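You operate a simulated robot arm through the tools that you are given. There is no shell and no other tool. Be economical: measure what you need, move in short steps, check, and stop when the job is done.

You are at the controls of a simulated robot arm. One attempt, no reset.

Task
Clean the oily seam, stick the sealant strip on it and roll the strip flat.
Fine: foam swab first, strip second; press the strip down end to end; stand swab and seam roller back on their spots. What is to be rubbed or washed off counts as gone when no trace of it is left.

It is judged by the outcome, as a careful person would: the job done as asked, and still so three seconds after it is handed in. It fails if anything else is knocked over, pushed out of place, dropped, spilled or broken.

Robot
A 6-joint arm with a two-finger gripper on a trunk, on a base that drives. Base frame: it is fixed to the floor where the robot stands at the start and does not move with it; the origin is under the middle of the robot, x ahead of it, y to its left, z up; the surface under the hand at the start is at about z = 0.8. Units: m, rad, N and s.
Its first joint turns from -2.897 to 2.897 rad. Places, roughly: oily seam [0.7, 0, 0.8]. Payload 2.54 kg.
Tool frame: the origin (TCP) lies between the finger pads and is the grasp point; the fingertips stand 0.03 m ahead of it; z points along the fingers, y is the line along which they close. Largest opening 0.116 m; the body of the gripper starts 0.095 m behind the TCP.
Orientation is that of the tool frame in the base frame, as a unit quaternion [x, y, z, w]. With the fingers straight down and closing along the base's y, the tool's x points along the base's -x, its y along +y and its z along -z.

Tools
- The arm moves only by the tool apply_moves. Its argument "rows" is a list of rows, each a list of 7 numbers: the shift along the base's x, y, z in units of 400 mm (1.0 is 400 mm), then the turn, a rotation vector about the base's x, y, z in units of 60 degrees (1.0 is 60 degrees), then the closure, from 0 (fully open) to 1 (shut). In form: [[x, y, z, ax, ay, az, claw], ...]. A call has 1 to 8 rows; each row is the pose to reach, as a shift and turn from the pose commanded when the call began. A call with a number of a shift or a turn outside -1 to 1 is refused whole. Rows are played at 5 a second. More than 0.05 m and 0.15 rad between two rows, or a gripper value outside its range, and nothing of the call is played. A pose out of reach is approached as far as the arm can. The call stops where the force on the tool passes 70 N (or 10 N more than at its start, if that is more) or the arm is blocked; 0.2 s more then pass. The fingers move at their own pace (about 0.072 m/s each) and stop on an object; they squeeze with about 24 N. The grip force told is the motor's: it shows also when the fingers shut on nothing. Time passes only in rows, and 0.2 s behind the last, so rows that repeat a pose let the fingers close. It gives the time, the measured TCP pose, the force on the tool (base axes), the opening and the grip force at its end, in the units of the frame above (readings bear some noise), with the torque about the TCP (base axes, N m) and any sound that the robot's microphone picked up.
- Cameras (640 x 400 px; columns grow to the right, rows downward): "scene" is now at [-0.0346, 0.114, 1.4204]; the picture's right is [-0.38, -0.92, 0.00], its down [-0.45, 0.18, -0.88] and it looks along [0.81, -0.33, -0.48] (base axes); focal length 252 px, centre (320, 200). "wrist" rides on the gripper at [0.069, -0.015, -0.122] in the tool frame; the picture's right is [0.21, 0.98, 0.00], its down [-0.83, 0.18, -0.53] and it looks along [-0.52, 0.11, 0.85] (tool axes); focal length 251 px, centre (320, 200). There is no depth. A picture from a camera that has moved, and an enlarged one, comes with that camera's place and axes in the base frame and with its lens.
- snapshot(camera): a new picture of that camera. No time passes.
- base_move(legs): drives the robot by 1 to 6 legs, each [ahead, left, turn to the left] in m, m and rad, along the robot's own axes; the way and the turn of a leg run together, so that a leg with both is an arc; at most 1.5 m and 3.142 rad a leg. The arm and the cameras ride along, it lands a little off, and it stops where it bumps. It gives what a move gives.
- head_to(pan, tilt): turns the head with the scene camera to pan (to the left, within 2.094 rad either way) and tilt (down, from -0.506 to 1.204), counted from straight ahead of the robot. It gives what a move gives.
- enlarge(camera, box): a new picture of the part [left, top, right, bottom] of that camera's present view, enlarged. No time passes.
- job_done(): hands the job in; it is judged then, once.

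Go step by step. Nothing tells you exact positions but the pictures and the camera data: compare them with the known pose of the tool, close in by small moves and look again before you grip or let go. The budget is 120 turns and 82 pictures, counting those below and the enlarged ones. Unless the task says otherwise, let go and move clear before handing in.

The tools are called after "Emit:" as name(argument=value, ...) on one line, values as JSON. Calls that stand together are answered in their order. apply_moves: Moves the arm, as the interface text tells. Its arguments: {"type":"object","properties":{"rows":{"type":"array"}},"required":["rows"]} The other tools are called the same way: base_move (legs) drives the base; head_to (pan, tilt) turns the head that bears the scene camera; snapshot (camera) takes a picture; enlarge (camera, box) takes an enlarged picture of a part of a camera's view; job_done () hands the job in.

At the start:

```text
time_s: 0.0
tool_pos: [0.6343, -0.2358, 1.2044]
tool_rot: [0.0, 1.0, -0.001, -0.001]
wrist_force: [0.3, -0.1, 0.2]
wrist_torque: [0.0, 0.0, 0.03]
width: 0.1161
grip_force: 0.1
robot x, y, heading: [0.0024, -0.0011, -0.004]
head pan, tilt: [-0.391, 0.503]
```

scene: 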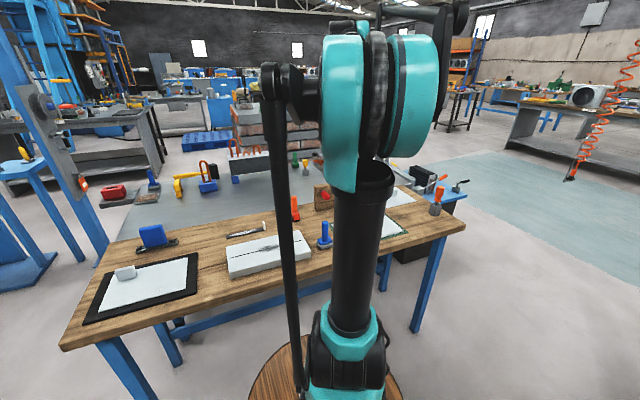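
wrist: 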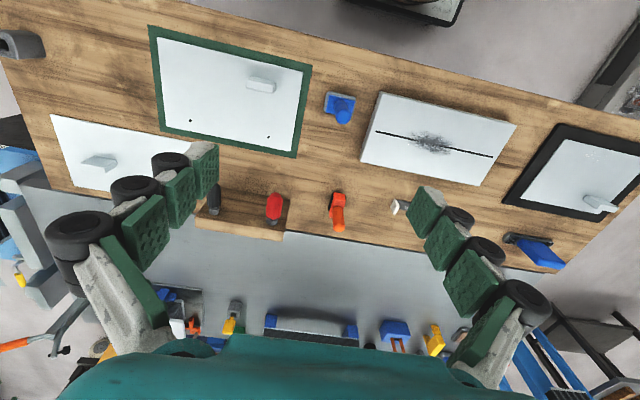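

I see a table with a white block bearing a dark seam, several tools and boards. I'll enlarge to identify the swab, the strip and the roller.

Emit:
enlarge(camera="wrist", box=[300, 70, 640, 280])

Emit:
enlarge(camera="wrist", box=[40, 20, 380, 250])

Emit:
enlarge(camera="scene", box=[60, 160, 480, 360])

```text
1.88 times, centred on (470, 175) of wrist
camera zoom: at [0.5655, -0.2519, 1.3265], right [-0.21, 0.98, 0.0], down [0.83, 0.18, 0.53], along [0.52, 0.11, -0.85], focal length 473 px, centre (38, 247)
```

zoom: 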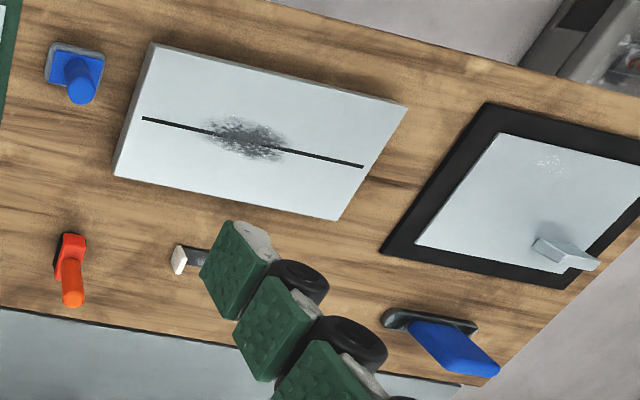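

```text
1.74 times, centred on (210, 135) of wrist
camera zoom: at [0.5655, -0.2519, 1.3265], right [-0.21, 0.98, 0.0], down [0.83, 0.18, 0.53], along [0.52, 0.11, -0.85], focal length 437 px, centre (511, 313)
```

zoom: 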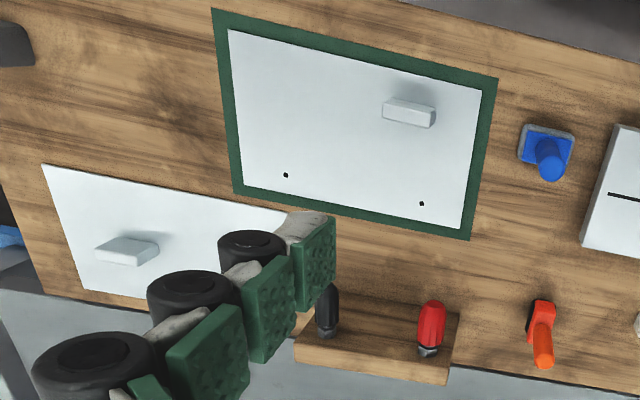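

```text
1.52 times, centred on (270, 260) of scene
camera zoom: at [-0.0346, 0.114, 1.4204], right [-0.38, -0.92, 0.0], down [-0.45, 0.18, -0.88], along [0.81, -0.33, -0.48], focal length 384 px, centre (396, 109)
```

zoom: 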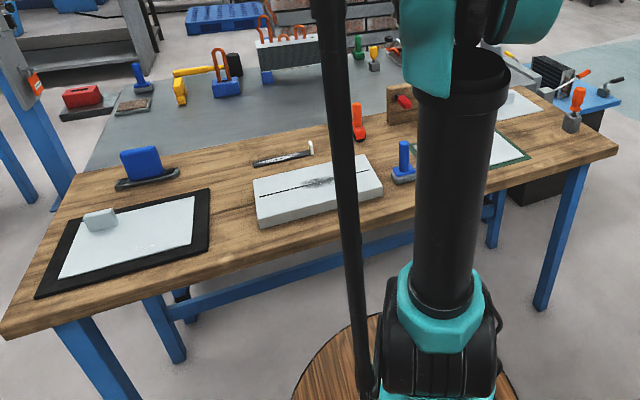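

Emit:
apply_moves(rows=[[0, 0.12, 0, 0, 0, 0, 0], [0, 0.24, -0.05, 0, 0, 0, 0], [0, 0.36, -0.1, 0, 0, 0, 0], [0, 0.48, -0.15, 0, 0, 0, 0], [0, 0.55, -0.2, 0, 0, 0, 0], [0, 0.55, -0.3, 0, 0, 0, 0]])

Emit:
snapshot(camera="wrist")

Emit:
head_to(pan=0.0, tilt=0.7)

Emit:
snapshot(camera="scene")

```text
refused: row 2 steps farther than a row can; nothing moved
```

```text
76 pictures are left
camera wrist: at [0.5655, -0.2519, 1.3265], right [-0.21, 0.98, 0.0], down [0.83, 0.18, 0.53], along [0.52, 0.11, -0.85], focal length 251 px, centre (320, 200)
```

wrist: 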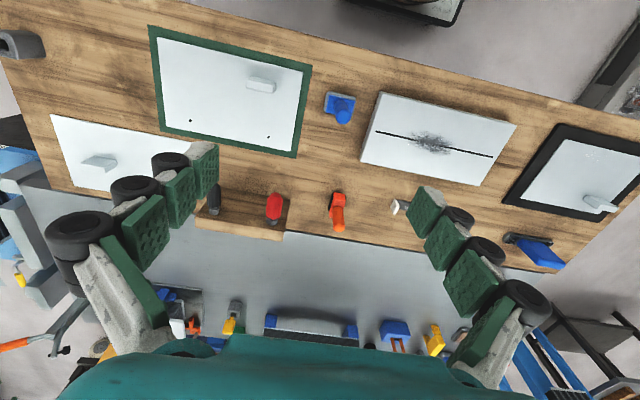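

```text
time_s: 0.9
tool_pos: [0.6344, -0.2363, 1.2041]
tool_rot: [0.001, 1.0, -0.001, 0.0]
wrist_force: [-0.2, 0.4, -0.1]
wrist_torque: [-0.02, 0.01, -0.03]
width: 0.116
grip_force: 0.0
robot x, y, heading: [0.0022, 0.001, -0.002]
head pan, tilt: [0.0, 0.7]
```

```text
75 pictures are left
camera scene: at [-0.0337, 0.1486, 1.403], right [0.0, -1.0, 0.0], down [-0.64, 0.0, -0.77], along [0.77, 0.0, -0.64], focal length 252 px, centre (320, 200)
```

scene: 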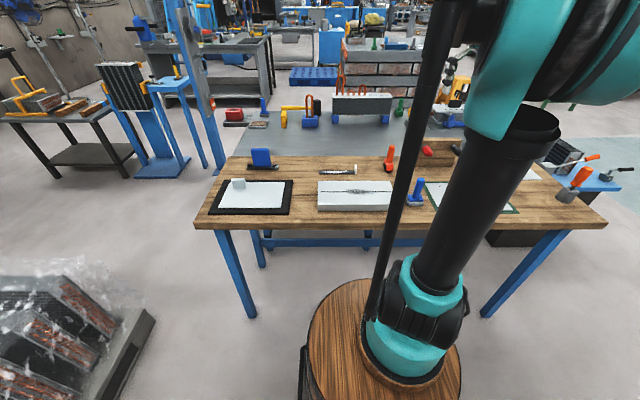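

Emit:
enlarge(camera="scene", box=[200, 130, 420, 230])

Emit:
apply_moves(rows=[[0, 0.11, 0, 0, 0, 0, 0], [0, 0.22, -0.04, 0, 0, 0, 0], [0, 0.33, -0.08, 0, 0, 0, 0], [0, 0.44, -0.12, 0, 0, 0, 0], [0, 0.55, -0.16, 0, 0, 0, 0], [0, 0.55, -0.28, 0, 0, 0, 0], [0, 0.55, -0.4, 0, 0, 0, 0]])

Emit:
snapshot(camera="wrist")

```text
2.91 times, centred on (310, 180) of scene
camera zoom: at [-0.0337, 0.1486, 1.403], right [0.0, -1.0, 0.0], down [-0.64, 0.0, -0.77], along [0.77, 0.0, -0.64], focal length 732 px, centre (349, 258)
```

zoom: 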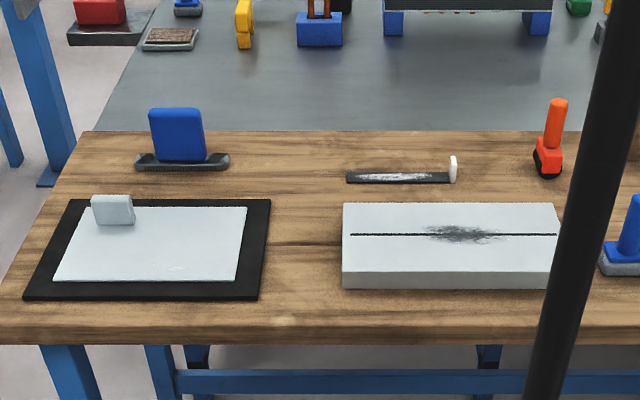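

```text
time_s: 2.5
tool_pos: [0.6321, -0.0158, 1.0421]
tool_rot: [0.0, 1.0, -0.001, 0.001]
wrist_force: [-0.6, -1.2, -0.6]
wrist_torque: [0.0, -0.03, -0.02]
width: 0.116
grip_force: 0.1
robot x, y, heading: [0.0042, -0.0005, 0.002]
head pan, tilt: [0.0, 0.7]
```

```text
73 pictures are left
camera wrist: at [0.5627, -0.0319, 1.1656], right [-0.21, 0.98, 0.0], down [0.83, 0.18, 0.53], along [0.52, 0.11, -0.85], focal length 251 px, centre (320, 200)
```

wrist: 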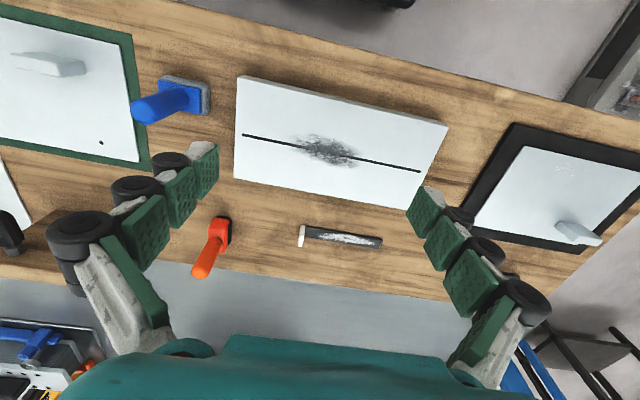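

Emit:
enlarge(camera="wrist", box=[180, 190, 420, 290])

Emit:
enlarge(camera="wrist", box=[120, 60, 460, 210])

```text
2.67 times, centred on (300, 240) of wrist
camera zoom: at [0.5627, -0.0319, 1.1656], right [-0.21, 0.98, 0.0], down [0.83, 0.18, 0.53], along [0.52, 0.11, -0.85], focal length 670 px, centre (373, 93)
```

zoom: 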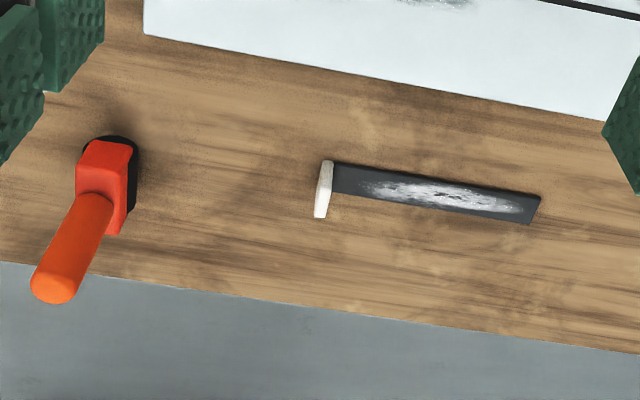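

```text
1.88 times, centred on (290, 135) of wrist
camera zoom: at [0.5627, -0.0319, 1.1656], right [-0.21, 0.98, 0.0], down [0.83, 0.18, 0.53], along [0.52, 0.11, -0.85], focal length 473 px, centre (376, 322)
```

zoom: 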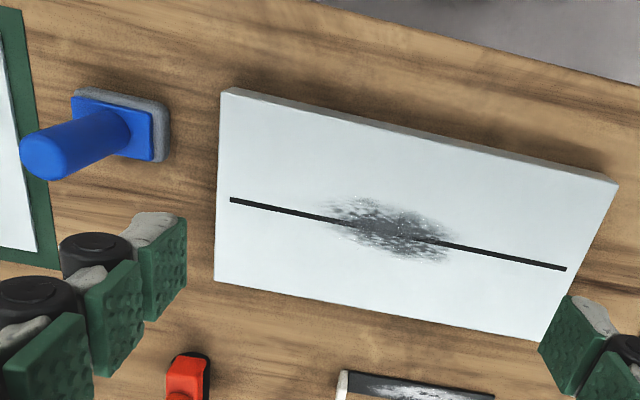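

The strip (black, white upright tab) lies behind the block near (0.86, 0..0.15); the blue-handled foam swab stands near (0.66,-0.196) and the orange roller near (0.885,-0.145). I'll move above the swab and look.

Emit:
apply_moves(rows=[[0.01, -0.1, 0, 0, 0, 0, 0.2], [0.03, -0.2, 0, 0, 0, 0, 0.4], [0.05, -0.31, 0, 0, 0, 0, 0.45], [0.07, -0.42, 0, 0, 0, 0, 0.45], [0.07, -0.45, -0.08, 0, 0, 0, 0.45], [0.07, -0.45, -0.12, 0, 0, 0, 0.45]])

Emit:
snapshot(camera="wrist")

Emit:
snapshot(camera="scene")

```text
time_s: 3.9
tool_pos: [0.6623, -0.198, 0.998]
tool_rot: [0.0, 1.0, -0.001, 0.0]
wrist_force: [-1.1, -0.3, 0.0]
wrist_torque: [-0.03, 0.01, 0.02]
width: 0.0639
grip_force: 0.0
robot x, y, heading: [0.0002, -0.001, 0.003]
head pan, tilt: [0.0, 0.7]
```

```text
70 pictures are left
camera wrist: at [0.5929, -0.2132, 1.1195], right [-0.21, 0.98, 0.0], down [0.83, 0.18, 0.53], along [0.52, 0.11, -0.85], focal length 251 px, centre (320, 200)
```

wrist: 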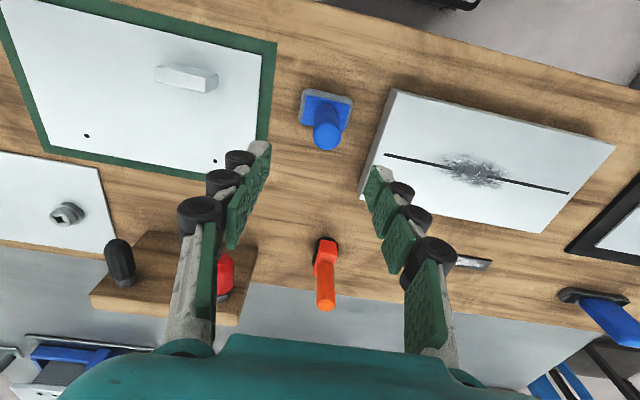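

```text
69 pictures are left
camera scene: at [-0.0337, 0.1487, 1.403], right [0.0, -1.0, 0.0], down [-0.64, 0.0, -0.76], along [0.76, 0.0, -0.64], focal length 252 px, centre (320, 200)
```

scene: 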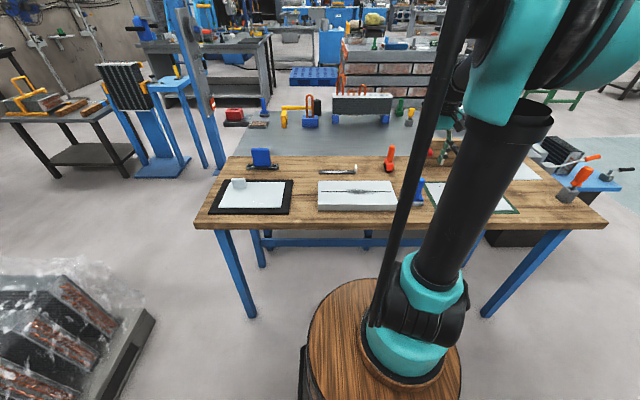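

Emit:
enlarge(camera="wrist", box=[270, 70, 390, 170])

Emit:
enlarge(camera="wrist", box=[280, 220, 360, 320])

```text
4.00 times, centred on (330, 120) of wrist
camera zoom: at [0.5929, -0.2132, 1.1195], right [-0.21, 0.98, 0.0], down [0.83, 0.18, 0.53], along [0.52, 0.11, -0.85], focal length 1006 px, centre (280, 520)
```

zoom: 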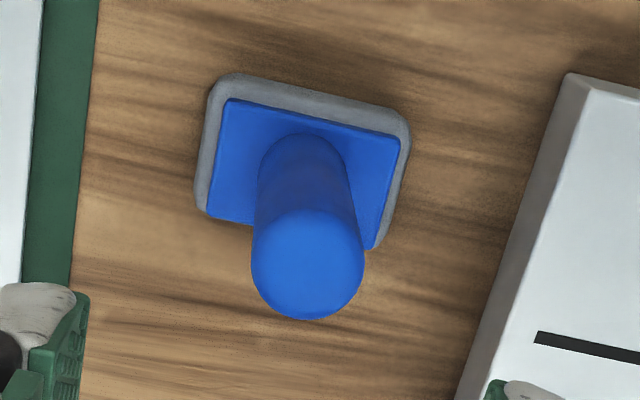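

```text
4.00 times, centred on (320, 270) of wrist
camera zoom: at [0.5929, -0.2132, 1.1195], right [-0.21, 0.98, 0.0], down [0.83, 0.18, 0.53], along [0.52, 0.11, -0.85], focal length 1006 px, centre (320, -80)
```

zoom: 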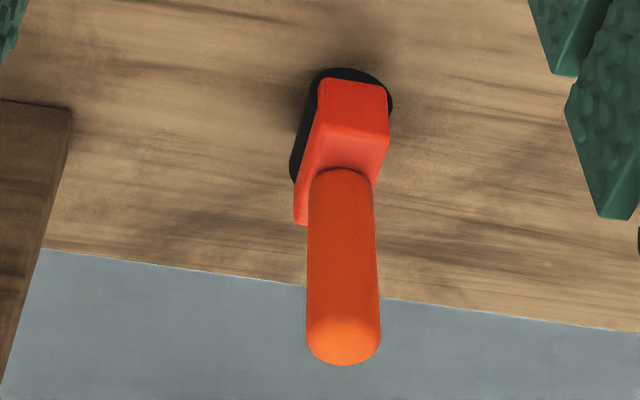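

Emit:
apply_moves(rows=[[0, 0.01, -0.1, 0, 0, 0, 0.45], [0, 0.01, -0.2, 0, 0, 0, 0.45], [0, 0.01, -0.27, 0, 0, 0, 0.45], [0, 0.01, -0.315, 0, 0, 0, 0.45], [0, 0.01, -0.315, 0, 0, 0, 1], [0, 0.01, -0.315, 0, 0, 0, 1], [0, 0.01, -0.315, 0, 0, 0, 1]])

Emit:
snapshot(camera="wrist")

```text
time_s: 5.5
tool_pos: [0.6608, -0.1895, 0.87]
tool_rot: [0.001, 1.0, 0.0, 0.0]
wrist_force: [0.0, -0.3, -0.9]
wrist_torque: [-0.02, 0.0, 0.03]
width: 0.0237
grip_force: 24.0
robot x, y, heading: [0.0029, -0.0006, -0.0]
head pan, tilt: [0.0, 0.7]
```

```text
66 pictures are left
camera wrist: at [0.5921, -0.2059, 0.9921], right [-0.21, 0.98, 0.0], down [0.83, 0.18, 0.53], along [0.52, 0.11, -0.85], focal length 251 px, centre (320, 200)
```

wrist: 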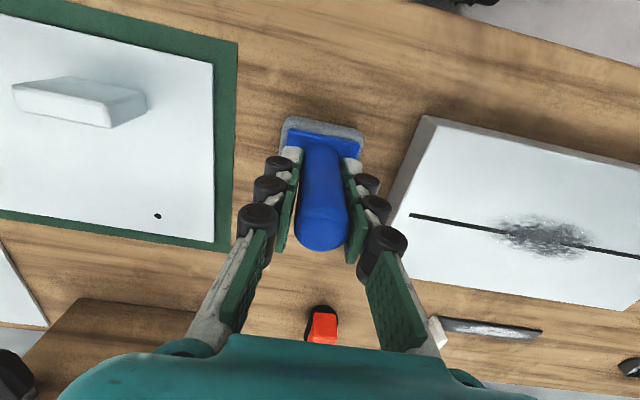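

Swab gripped. I'll lift it and carry it above the oily patch.

Emit:
apply_moves(rows=[[0, 0, 0.1, 0, 0, 0, 1], [0, 0, 0.2, 0, 0, 0, 1], [0.02, 0.1, 0.2, 0, 0, 0, 1], [0.03, 0.2, 0.2, 0, 0, 0, 1], [0.04, 0.3, 0.2, 0, 0, 0, 1], [0.05, 0.4, 0.2, 0, 0, 0, 1], [0.055, 0.48, 0.2, 0, 0, 0, 1], [0.055, 0.48, 0.15, 0, 0, 0, 1]])

Emit:
snapshot(camera="wrist")

Emit:
enlarge(camera="scene", box=[290, 140, 450, 230])

```text
time_s: 7.3
tool_pos: [0.6825, 0.0013, 0.9321]
tool_rot: [0.0, 1.0, -0.001, 0.0]
wrist_force: [-0.1, -1.0, -1.1]
wrist_torque: [0.02, 0.02, 0.03]
width: 0.024
grip_force: 24.1
robot x, y, heading: [-0.0012, 0.0023, 0.002]
head pan, tilt: [0.0, 0.7]
```

```text
65 pictures are left
camera wrist: at [0.6136, -0.0145, 1.0554], right [-0.21, 0.98, 0.0], down [0.83, 0.18, 0.53], along [0.52, 0.11, -0.85], focal length 251 px, centre (320, 200)
```

wrist: 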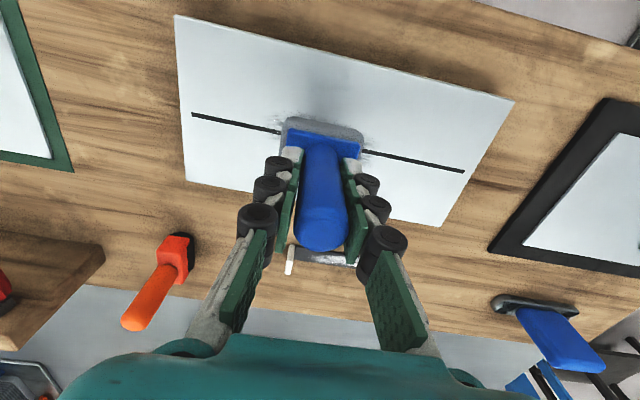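

```text
4.00 times, centred on (370, 185) of scene
camera zoom: at [-0.0337, 0.1487, 1.403], right [0.0, -1.0, 0.0], down [-0.64, 0.0, -0.76], along [0.76, 0.0, -0.64], focal length 1007 px, centre (120, 260)
```

zoom: 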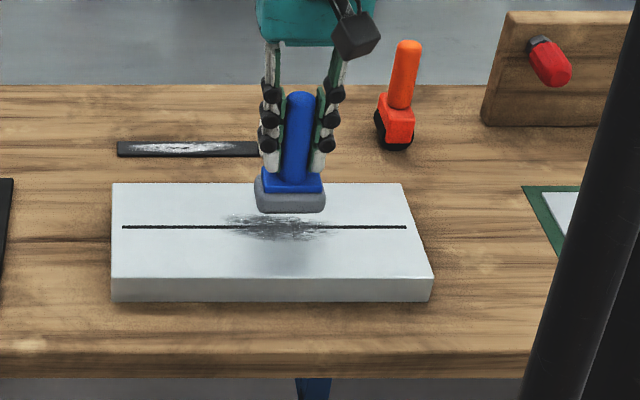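

Emit:
apply_moves(rows=[[0.018, 0.0, -0.04, 0, 0, 0, 1], [0.018, 0.0, -0.06, 0, 0, 0, 1], [0.018, 0.0, -0.07, 0, 0, 0, 1], [0.018, 0.0, -0.075, 0, 0, 0, 1], [0.018, 0.0, -0.08, 0, 0, 0, 1]])

```text
time_s: 8.5
tool_pos: [0.6908, 0.0001, 0.8985]
tool_rot: [0.001, 1.0, 0.0, 0.001]
wrist_force: [-0.1, -6.6, 18.6]
wrist_torque: [-0.17, 0.06, -0.03]
width: 0.024
grip_force: 24.1
robot x, y, heading: [0.0016, -0.0015, 0.002]
head pan, tilt: [0.0, 0.7]
```

Emit:
apply_moves(rows=[[0, 0.08, 0.003, 0, 0, 0, 1], [0, 0.15, 0.003, 0, 0, 0, 1], [0, 0.07, 0.003, 0, 0, 0, 1], [0, 0, 0.003, 0, 0, 0, 1], [0, -0.08, 0.003, 0, 0, 0, 1], [0, -0.15, 0.003, 0, 0, 0, 1], [0.03, -0.1, 0.003, 0, 0, 0, 1], [0.04, 0, 0.003, 0, 0, 0, 1]])

Emit:
enlarge(camera="scene", box=[290, 140, 450, 230])

```text
time_s: 10.3
tool_pos: [0.7086, -0.0008, 0.9015]
tool_rot: [0.001, 1.0, -0.001, 0.0]
wrist_force: [-0.4, 1.1, -1.0]
wrist_torque: [0.02, -0.01, 0.0]
width: 0.0239
grip_force: 23.8
robot x, y, heading: [0.0052, 0.0018, -0.002]
head pan, tilt: [0.0, 0.7]
```

```text
4.00 times, centred on (370, 185) of scene
camera zoom: at [-0.0336, 0.1485, 1.403], right [0.0, -1.0, 0.0], down [-0.64, 0.0, -0.76], along [0.76, 0.0, -0.64], focal length 1007 px, centre (120, 260)
```

zoom: 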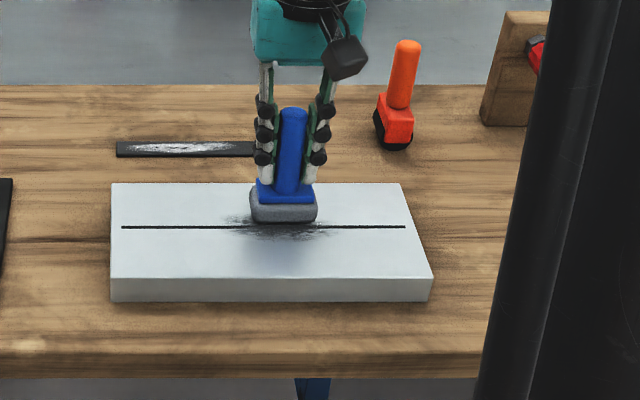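

Emit:
apply_moves(rows=[[0, 0, -0.006, 0, 0, 0, 1], [0, 0.08, -0.006, 0, 0, 0, 1], [0, 0.15, -0.006, 0, 0, 0, 1], [-0.04, 0.15, -0.006, 0, 0, 0, 1], [-0.04, 0.07, -0.006, 0, 0, 0, 1], [-0.04, 0, -0.006, 0, 0, 0, 1], [-0.04, -0.08, -0.006, 0, 0, 0, 1], [-0.04, -0.15, -0.006, 0, 0, 0, 1]])

Emit:
enlarge(camera="scene", box=[290, 140, 450, 230])

```text
time_s: 12.1
tool_pos: [0.6921, -0.0644, 0.8987]
tool_rot: [0.0, 1.0, -0.001, 0.0]
wrist_force: [0.0, 0.5, -0.6]
wrist_torque: [0.0, -0.02, 0.02]
width: 0.0239
grip_force: 23.6
robot x, y, heading: [0.0015, 0.0003, 0.001]
head pan, tilt: [0.0, 0.7]
```

```text
4.00 times, centred on (370, 185) of scene
camera zoom: at [-0.0337, 0.1487, 1.403], right [0.0, -1.0, 0.0], down [-0.64, 0.0, -0.76], along [0.76, 0.0, -0.64], focal length 1007 px, centre (120, 260)
```

zoom: 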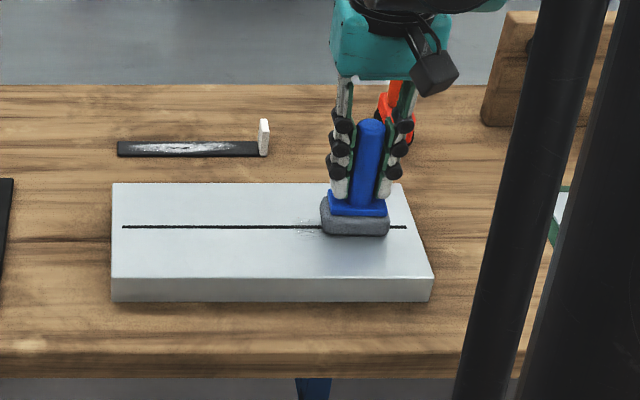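

Emit:
apply_moves(rows=[[0, 0, -0.006, 0, 0, 0, 1], [0, 0.07, -0.006, 0, 0, 0, 1], [0.04, 0.1, -0.006, 0, 0, 0, 1], [0.04, 0.02, -0.006, 0, 0, 0, 1], [-0.04, 0.02, -0.006, 0, 0, 0, 1], [-0.04, 0.1, -0.006, 0, 0, 0, 1], [-0.04, 0.2, -0.006, 0, 0, 0, 1], [-0.04, 0.3, -0.006, 0, 0, 0, 1]])

Emit:
enlarge(camera="scene", box=[290, 140, 450, 230])

```text
time_s: 13.9
tool_pos: [0.6729, 0.0616, 0.8921]
tool_rot: [0.001, 1.0, -0.001, -0.001]
wrist_force: [-0.1, -6.4, 7.4]
wrist_torque: [-0.19, 0.02, 0.01]
width: 0.0238
grip_force: 24.4
robot x, y, heading: [0.0037, -0.0015, 0.0]
head pan, tilt: [0.0, 0.7]
```

```text
4.00 times, centred on (370, 185) of scene
camera zoom: at [-0.0339, 0.1484, 1.403], right [0.0, -1.0, 0.0], down [-0.64, 0.0, -0.77], along [0.77, 0.0, -0.64], focal length 1007 px, centre (120, 260)
```

zoom: 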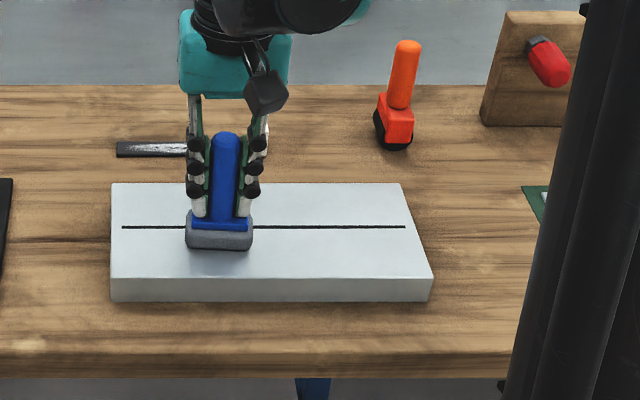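

Emit:
apply_moves(rows=[[0, -0.08, 0, 0, 0, 0, 1], [0, -0.16, 0, 0, 0, 0, 1], [0, -0.16, 0.1, 0, 0, 0, 1], [0, -0.26, 0.17, 0, 0, 0, 1], [0, -0.37, 0.17, 0, 0, 0, 1], [0, -0.47, 0.17, 0, 0, 0, 1]])

Emit:
enlarge(camera="scene", box=[310, 165, 410, 220])

Emit:
snapshot(camera="wrist")

```text
time_s: 15.3
tool_pos: [0.6748, -0.1317, 0.9626]
tool_rot: [0.001, 1.0, 0.0, 0.0]
wrist_force: [-1.3, -0.7, -1.8]
wrist_torque: [-0.05, 0.0, 0.03]
width: 0.0241
grip_force: 24.5
robot x, y, heading: [0.0005, 0.0016, -0.001]
head pan, tilt: [0.0, 0.7]
```

```text
6.40 times, centred on (360, 192) of scene
camera zoom: at [-0.0338, 0.1488, 1.403], right [0.0, -1.0, 0.0], down [-0.64, 0.0, -0.76], along [0.76, 0.0, -0.64], focal length 1611 px, centre (64, 248)
```

zoom: 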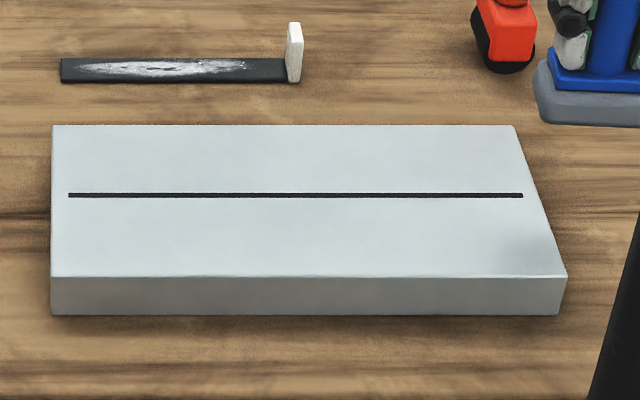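

```text
59 pictures are left
camera wrist: at [0.6063, -0.1475, 1.0848], right [-0.21, 0.98, 0.0], down [0.83, 0.18, 0.53], along [0.52, 0.11, -0.85], focal length 251 px, centre (320, 200)
```

wrist: 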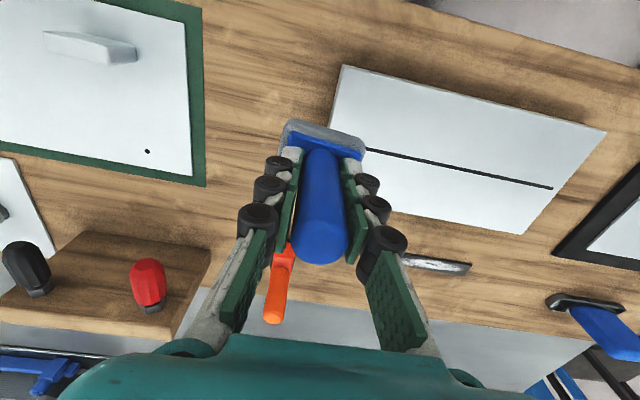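

Emit:
enlarge(camera="wrist", box=[340, 60, 600, 240])

```text
2.22 times, centred on (470, 150) of wrist
camera zoom: at [0.6063, -0.1475, 1.0848], right [-0.21, 0.98, 0.0], down [0.83, 0.18, 0.53], along [0.52, 0.11, -0.85], focal length 559 px, centre (-13, 311)
```

zoom: 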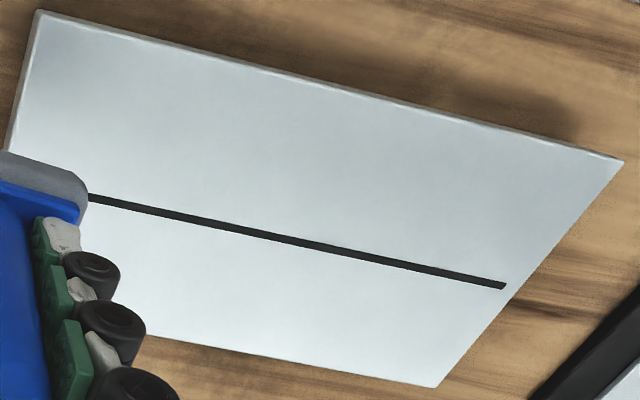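

Seam clean. Now setting the swab back on its spot.

Emit:
apply_moves(rows=[[-0.02, -0.08, 0, 0, 0, 0, 1], [-0.0345, -0.147, 0, 0, 0, 0, 1], [-0.0345, -0.147, -0.1, 0, 0, 0, 1], [-0.0345, -0.147, -0.18, 0, 0, 0, 1], [-0.0345, -0.147, -0.21, 0, 0, 0, 1]])

Emit:
enlarge(camera="scene", box=[380, 150, 460, 220])

Emit:
snapshot(camera="wrist")

```text
time_s: 16.5
tool_pos: [0.6628, -0.1903, 0.8778]
tool_rot: [0.0, 1.0, -0.001, 0.001]
wrist_force: [0.6, 0.3, -1.8]
wrist_torque: [0.02, 0.02, -0.02]
width: 0.0238
grip_force: 23.8
robot x, y, heading: [-0.0018, -0.0014, 0.005]
head pan, tilt: [0.0, 0.7]
```

```text
5.71 times, centred on (420, 185) of scene
camera zoom: at [-0.0337, 0.1486, 1.403], right [0.0, -1.0, 0.0], down [-0.64, 0.0, -0.76], along [0.76, 0.0, -0.64], focal length 1438 px, centre (-251, 286)
```

zoom: 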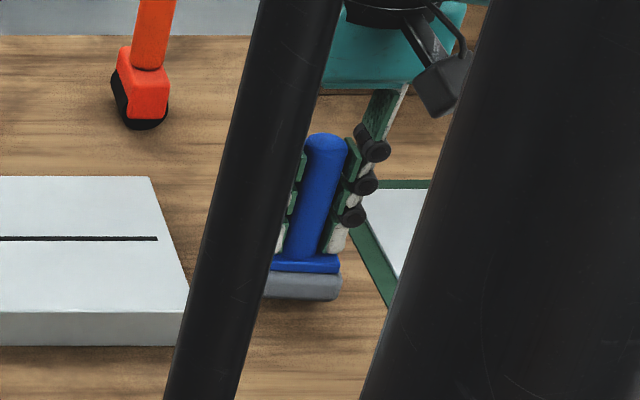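

```text
56 pictures are left
camera wrist: at [0.5936, -0.2046, 1.0], right [-0.21, 0.98, 0.0], down [0.83, 0.18, 0.53], along [0.52, 0.11, -0.85], focal length 251 px, centre (320, 200)
```

wrist: 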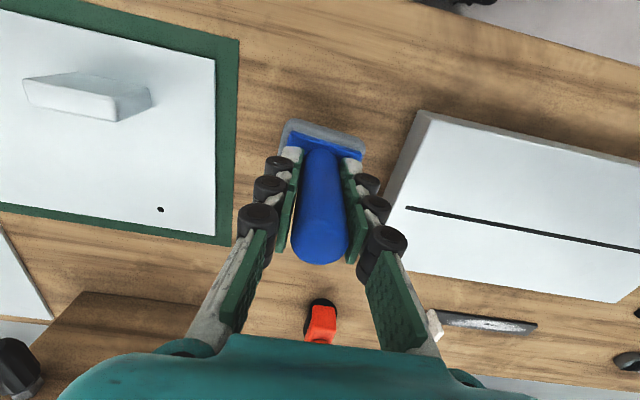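

Emit:
enlarge(camera="wrist", box=[270, 105, 380, 175])

```text
5.71 times, centred on (325, 140) of wrist
camera zoom: at [0.5936, -0.2046, 1.0], right [-0.21, 0.98, 0.0], down [0.83, 0.18, 0.53], along [0.52, 0.11, -0.85], focal length 1437 px, centre (291, 543)
```

zoom: 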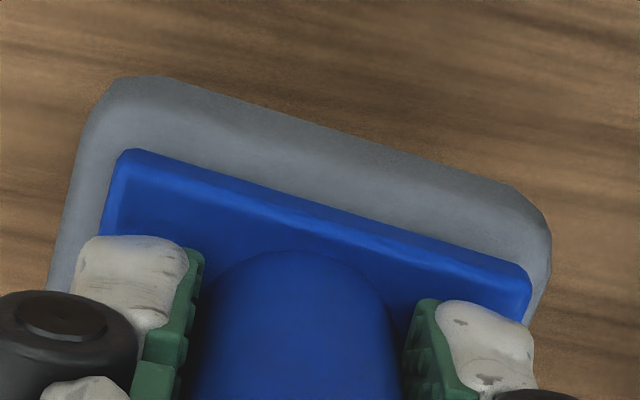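

The swab yawed about 4° in the grip; I'll counter-turn by that and lower to contact.

Emit:
apply_moves(rows=[[-0.003, 0, 0, 0, 0, 0.072, 1], [-0.003, 0, -0.02, 0, 0, 0.072, 1], [-0.003, 0, -0.03, 0, 0, 0.072, 1], [-0.003, 0, -0.035, 0, 0, 0.072, 1]])

Emit:
enlarge(camera="wrist", box=[270, 105, 380, 175])

```text
time_s: 17.5
tool_pos: [0.6603, -0.187, 0.8653]
tool_rot: [-0.038, 0.999, -0.002, -0.001]
wrist_force: [-0.4, -0.2, -1.5]
wrist_torque: [0.02, -0.01, 0.02]
width: 0.0241
grip_force: 23.9
robot x, y, heading: [0.0011, -0.0025, 0.0]
head pan, tilt: [0.0, 0.7]
```

```text
5.71 times, centred on (325, 140) of wrist
camera zoom: at [0.5928, -0.2083, 0.9869], right [-0.29, 0.96, 0.0], down [0.81, 0.24, 0.53], along [0.51, 0.15, -0.85], focal length 1437 px, centre (291, 543)
```

zoom: 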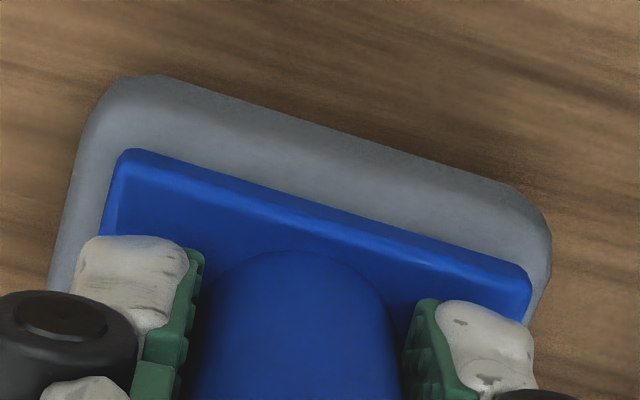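

Emit:
apply_moves(rows=[[0, -0.008, -0.005, 0, 0, 0, 1], [0, -0.008, -0.01, 0, 0, 0, 1], [0, -0.008, -0.014, 0, 0, 0, 1]])

```text
time_s: 18.3
tool_pos: [0.6595, -0.191, 0.8584]
tool_rot: [-0.037, 0.999, -0.001, 0.001]
wrist_force: [3.5, -2.3, 19.1]
wrist_torque: [-0.08, -0.15, 0.07]
width: 0.0239
grip_force: 24.1
robot x, y, heading: [0.0006, 0.0022, -0.005]
head pan, tilt: [0.0, 0.7]
```

Emit:
apply_moves(rows=[[0, 0, 0.004, 0, 0, 0, 1], [0, 0, 0.004, 0, 0, 0, 0.5], [0, 0, 0.004, 0, 0, 0, 0.5], [0, 0, 0.05, 0, 0, 0, 0.5], [0, 0, 0.15, 0, 0, 0, 0.5], [0, 0, 0.25, 0, 0, -0.072, 0.5]])

Emit:
snapshot(camera="wrist")

```text
time_s: 19.7
tool_pos: [0.6582, -0.1879, 0.9582]
tool_rot: [0.0, 1.0, -0.001, 0.0]
wrist_force: [0.6, 0.0, 0.4]
wrist_torque: [0.02, 0.03, -0.01]
width: 0.0579
grip_force: 0.0
robot x, y, heading: [0.0016, -0.0024, -0.002]
head pan, tilt: [0.0, 0.7]
```

```text
53 pictures are left
camera wrist: at [0.5897, -0.204, 1.0803], right [-0.21, 0.98, 0.0], down [0.83, 0.18, 0.53], along [0.52, 0.11, -0.85], focal length 251 px, centre (320, 200)
```

wrist: 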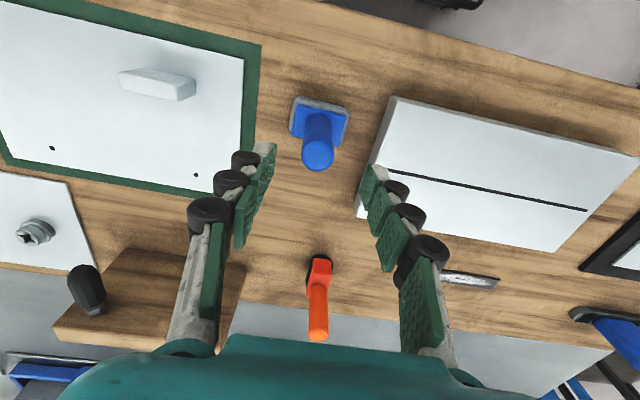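

Swab is back. Next I go above the strip's white tab to measure it.

Emit:
apply_moves(rows=[[0, 0.1, 0.05, 0, 0, 0, 0.5], [0.05, 0.2, 0.05, 0, 0, 0, 0.5], [0.1, 0.3, 0.05, 0, 0, 0, 0.5], [0.15, 0.4, 0.05, 0, 0, 0, 0.5], [0.25, 0.44, 0.05, 0, 0, 0, 0.5], [0.37, 0.46, 0.05, 0, 0, 0, 0.5], [0.45, 0.47, 0.05, 0, 0, 0, 0.5], [0.5, 0.47, 0.02, 0, 0, 0, 0.5]])

Emit:
snapshot(camera="wrist")

```text
time_s: 21.5
tool_pos: [0.8598, -0.0025, 0.9653]
tool_rot: [0.0, 1.0, -0.001, 0.0]
wrist_force: [-0.5, -0.6, 0.2]
wrist_torque: [0.04, -0.03, 0.02]
width: 0.058
grip_force: 0.1
robot x, y, heading: [0.0017, 0.003, 0.003]
head pan, tilt: [0.0, 0.7]
```

```text
52 pictures are left
camera wrist: at [0.7898, -0.0177, 1.0886], right [-0.21, 0.98, 0.0], down [0.83, 0.18, 0.53], along [0.52, 0.11, -0.85], focal length 251 px, centre (320, 200)
```

wrist: 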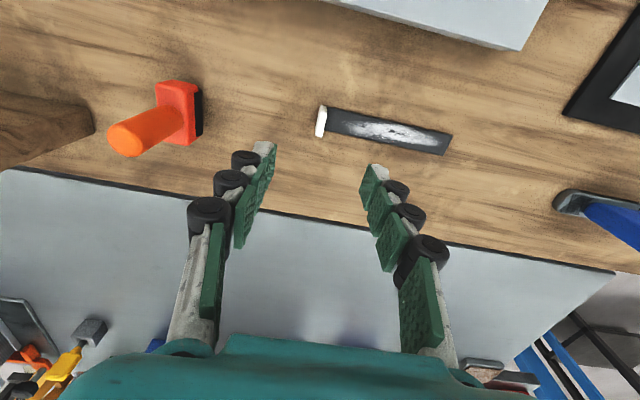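

Emit:
enlarge(camera="wrist", box=[300, 85, 460, 165])

Emit:
enlarge(camera="wrist", box=[100, 60, 220, 170])

Emit:
enlarge(camera="scene", box=[310, 140, 410, 200])

```text
4.00 times, centred on (380, 125) of wrist
camera zoom: at [0.7898, -0.0177, 1.0886], right [-0.21, 0.98, 0.0], down [0.83, 0.18, 0.53], along [0.52, 0.11, -0.85], focal length 1006 px, centre (80, 500)
```

zoom: 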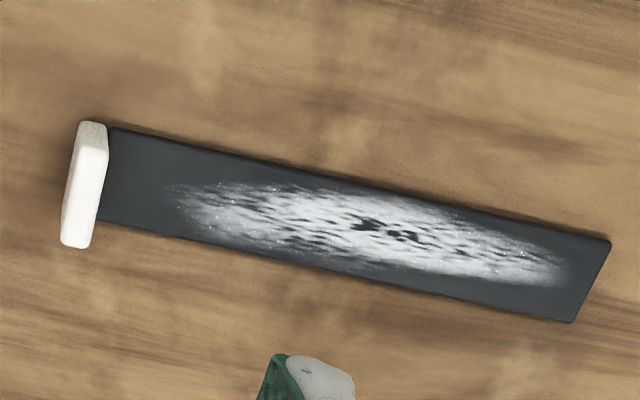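

```text
3.64 times, centred on (160, 115) of wrist
camera zoom: at [0.7898, -0.0177, 1.0886], right [-0.21, 0.98, 0.0], down [0.83, 0.18, 0.53], along [0.52, 0.11, -0.85], focal length 914 px, centre (902, 509)
```

zoom: 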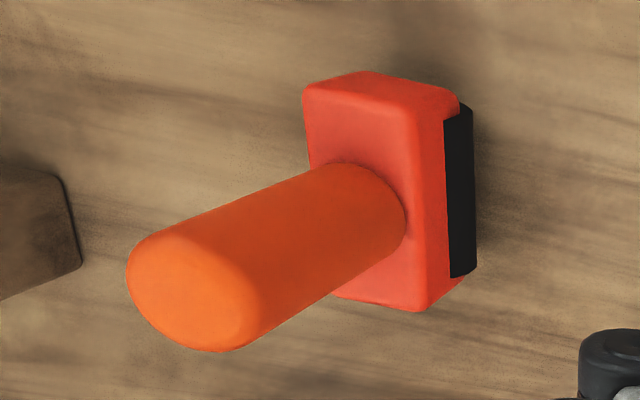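

```text
6.40 times, centred on (360, 170) of scene
camera zoom: at [-0.034, 0.1487, 1.403], right [0.0, -1.0, 0.0], down [-0.64, 0.0, -0.77], along [0.77, 0.0, -0.64], focal length 1611 px, centre (64, 392)
```

zoom: 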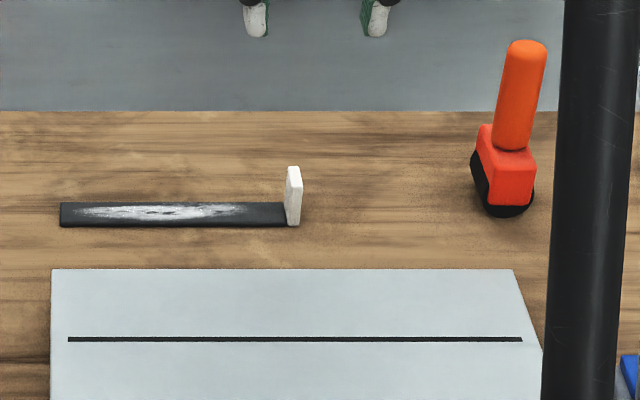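

Tab is about 8 mm thick at (0.859, -0.002), top z≈0.833. I'll descend over it and grip.

Emit:
apply_moves(rows=[[0, 0, -0.1, 0, 0, 0, 0.6], [0, 0, -0.2, 0, 0, 0, 0.6], [0, 0, -0.27, 0, 0, 0, 0.6], [0, 0, -0.3, 0, 0, 0, 0.6], [0, 0, -0.316, 0, 0, 0, 0.6]])

Emit:
snapshot(camera="wrist")

Emit:
enlarge(camera="scene", box=[310, 140, 410, 200])

```text
time_s: 22.7
tool_pos: [0.8602, -0.0006, 0.8394]
tool_rot: [0.0, 1.0, -0.001, 0.001]
wrist_force: [0.0, -0.4, 0.3]
wrist_torque: [0.0, 0.01, 0.01]
width: 0.0463
grip_force: 0.0
robot x, y, heading: [-0.002, -0.0, 0.002]
head pan, tilt: [0.0, 0.7]
```

```text
48 pictures are left
camera wrist: at [0.7916, -0.0166, 0.9619], right [-0.21, 0.98, 0.0], down [0.83, 0.18, 0.53], along [0.52, 0.11, -0.85], focal length 251 px, centre (320, 200)
```

wrist: 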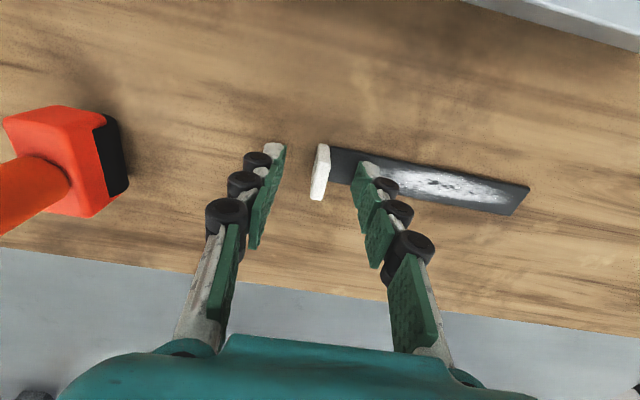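

```text
6.40 times, centred on (360, 170) of scene
camera zoom: at [-0.0337, 0.1487, 1.403], right [0.0, -1.0, 0.0], down [-0.64, 0.0, -0.76], along [0.76, 0.0, -0.64], focal length 1611 px, centre (64, 392)
```

zoom: 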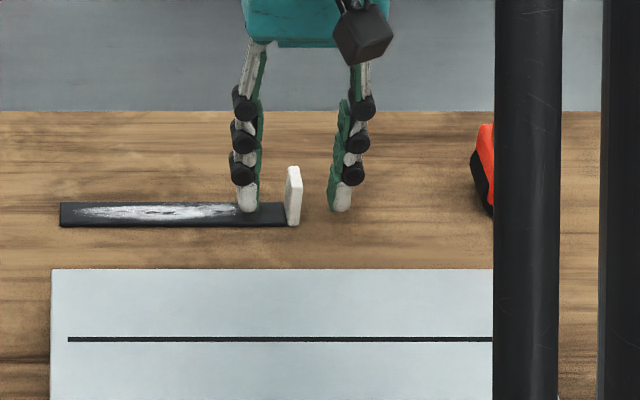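

Emit:
apply_moves(rows=[[0, 0, -0.003, 0, 0, 0, 1], [0, 0, -0.003, 0, 0, 0, 1], [0, 0, -0.003, 0, 0, 0, 1], [0, 0, -0.003, 0, 0, 0, 1]])

Emit:
snapshot(camera="wrist")

```text
time_s: 23.7
tool_pos: [0.8606, -0.0015, 0.8382]
tool_rot: [0.0, 1.0, -0.001, 0.0]
wrist_force: [0.7, -0.2, -0.1]
wrist_torque: [0.0, -0.03, 0.0]
width: 0.0069
grip_force: 24.3
robot x, y, heading: [0.0005, 0.002, 0.002]
head pan, tilt: [0.0, 0.7]
```

```text
46 pictures are left
camera wrist: at [0.7915, -0.017, 0.9617], right [-0.21, 0.98, 0.0], down [0.83, 0.18, 0.53], along [0.52, 0.11, -0.85], focal length 251 px, centre (320, 200)
```

wrist: 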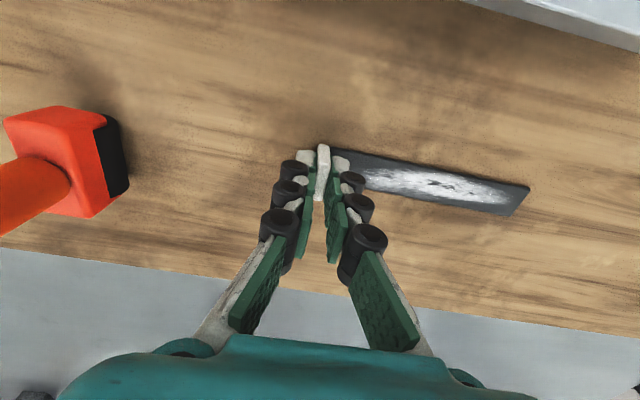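

Emit:
apply_moves(rows=[[0, 0, 0.06, 0, 0, 0, 1], [0, 0, 0.175, 0, 0, 0, 1], [-0.08, -0.03, 0.175, 0, 0, 0, 1], [-0.18, -0.06, 0.175, 0, 0, 0, 1], [-0.28, -0.1, 0.175, 0, 0, 0, 1], [-0.36, -0.14, 0.175, 0, 0, 0, 1], [-0.42, -0.165, 0.175, 0, 0, 0, 1], [-0.42, -0.165, 0.13, 0, 0, 0, 1]])

Emit:
snapshot(camera="wrist")

Emit:
enlarge(camera="scene", box=[310, 150, 410, 220])

```text
time_s: 25.5
tool_pos: [0.6891, -0.068, 0.892]
tool_rot: [0.0, 1.0, -0.002, 0.0]
wrist_force: [-1.0, -0.3, -0.8]
wrist_torque: [-0.03, -0.01, 0.01]
width: 0.0068
grip_force: 24.0
robot x, y, heading: [0.0015, 0.0027, 0.003]
head pan, tilt: [0.0, 0.7]
```

```text
45 pictures are left
camera wrist: at [0.6208, -0.0841, 1.0149], right [-0.21, 0.98, 0.0], down [0.83, 0.18, 0.53], along [0.52, 0.11, -0.85], focal length 251 px, centre (320, 200)
```

wrist: 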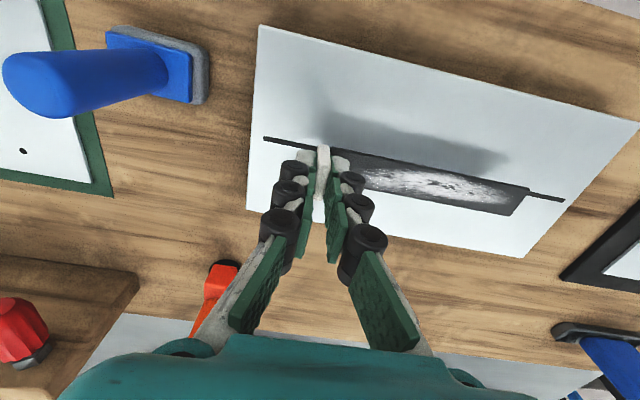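

```text
5.71 times, centred on (360, 185) of scene
camera zoom: at [-0.0337, 0.1487, 1.403], right [0.0, -1.0, 0.0], down [-0.64, 0.0, -0.76], along [0.76, 0.0, -0.64], focal length 1438 px, centre (91, 286)
```

zoom: 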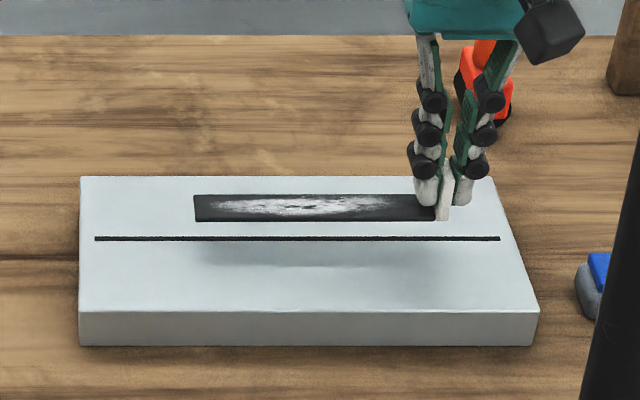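

Emit:
apply_moves(rows=[[0, 0, -0.03, 0, 0, 0, 1], [0, 0, -0.048, 0, 0, 0, 1]])

Emit:
enlarge(camera="wrist", box=[240, 90, 600, 280])

Emit:
enlarge(camera="scene", box=[310, 160, 410, 220])

```text
time_s: 26.1
tool_pos: [0.6912, -0.0677, 0.8728]
tool_rot: [0.0, 1.0, -0.001, 0.001]
wrist_force: [-0.2, -0.4, 0.0]
wrist_torque: [-0.02, -0.03, 0.03]
width: 0.0065
grip_force: 24.1
robot x, y, heading: [-0.0002, -0.0016, -0.001]
head pan, tilt: [0.0, 0.7]
```

```text
1.78 times, centred on (420, 185) of wrist
camera zoom: at [0.6221, -0.0832, 0.9944], right [-0.21, 0.98, 0.0], down [0.83, 0.18, 0.53], along [0.52, 0.11, -0.85], focal length 447 px, centre (142, 227)
```

zoom: 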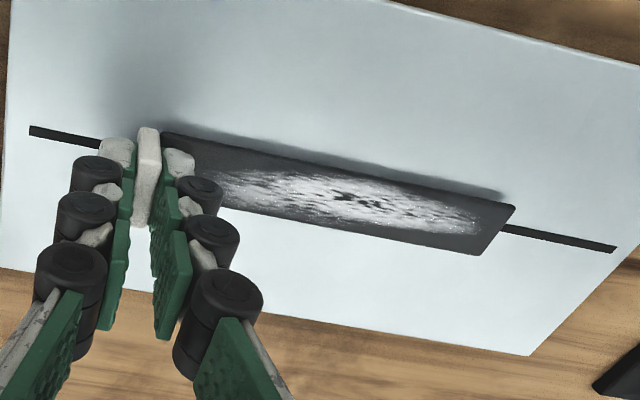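

```text
6.40 times, centred on (360, 190) of scene
camera zoom: at [-0.0337, 0.1487, 1.403], right [0.0, -1.0, 0.0], down [-0.64, 0.0, -0.76], along [0.76, 0.0, -0.64], focal length 1611 px, centre (64, 264)
```

zoom: 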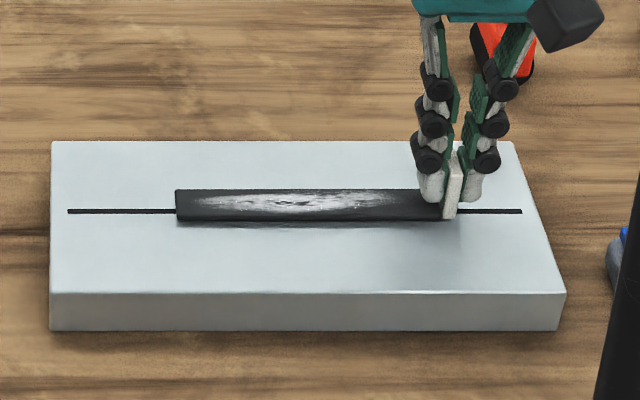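

Strip is aligned to within 2–3 mm; I'll nudge +x 2.5 mm and lower onto the seam.

Emit:
apply_moves(rows=[[0.006, 0, 0, 0, 0, 0, 1], [0.006, 0, -0.006, 0, 0, 0, 1], [0.006, 0, -0.01, 0, 0, 0, 1], [0.006, 0, -0.014, 0, 0, 0, 1]])

Emit:
enlarge(camera="wrist", box=[240, 90, 600, 280])

```text
time_s: 27.1
tool_pos: [0.6956, -0.0667, 0.8673]
tool_rot: [0.0, 1.0, -0.001, 0.001]
wrist_force: [0.0, 3.7, 41.0]
wrist_torque: [0.12, -0.02, 0.03]
width: 0.0069
grip_force: 23.7
robot x, y, heading: [-0.0019, -0.0038, 0.006]
head pan, tilt: [0.0, 0.7]
```

```text
1.78 times, centred on (420, 185) of wrist
camera zoom: at [0.6255, -0.0836, 0.9896], right [-0.21, 0.98, 0.0], down [0.82, 0.18, 0.54], along [0.52, 0.11, -0.84], focal length 447 px, centre (142, 227)
```

zoom: 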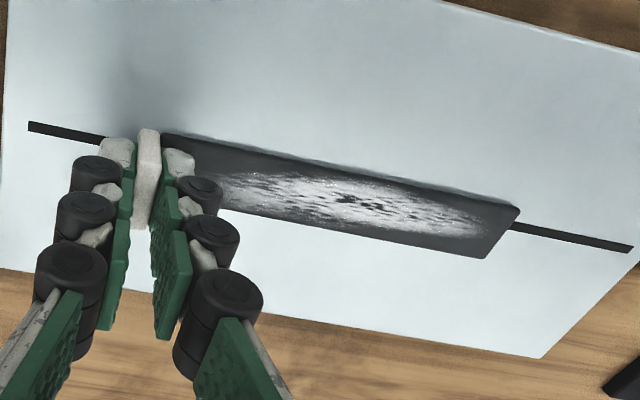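

Emit:
enlarge(camera="scene", box=[310, 160, 410, 220])

```text
6.40 times, centred on (360, 190) of scene
camera zoom: at [-0.035, 0.149, 1.4029], right [0.0, -1.0, 0.0], down [-0.64, 0.0, -0.77], along [0.77, 0.0, -0.64], focal length 1611 px, centre (64, 264)
```

zoom: 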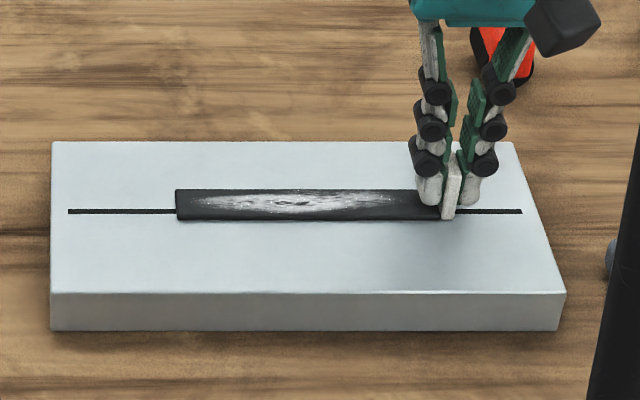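

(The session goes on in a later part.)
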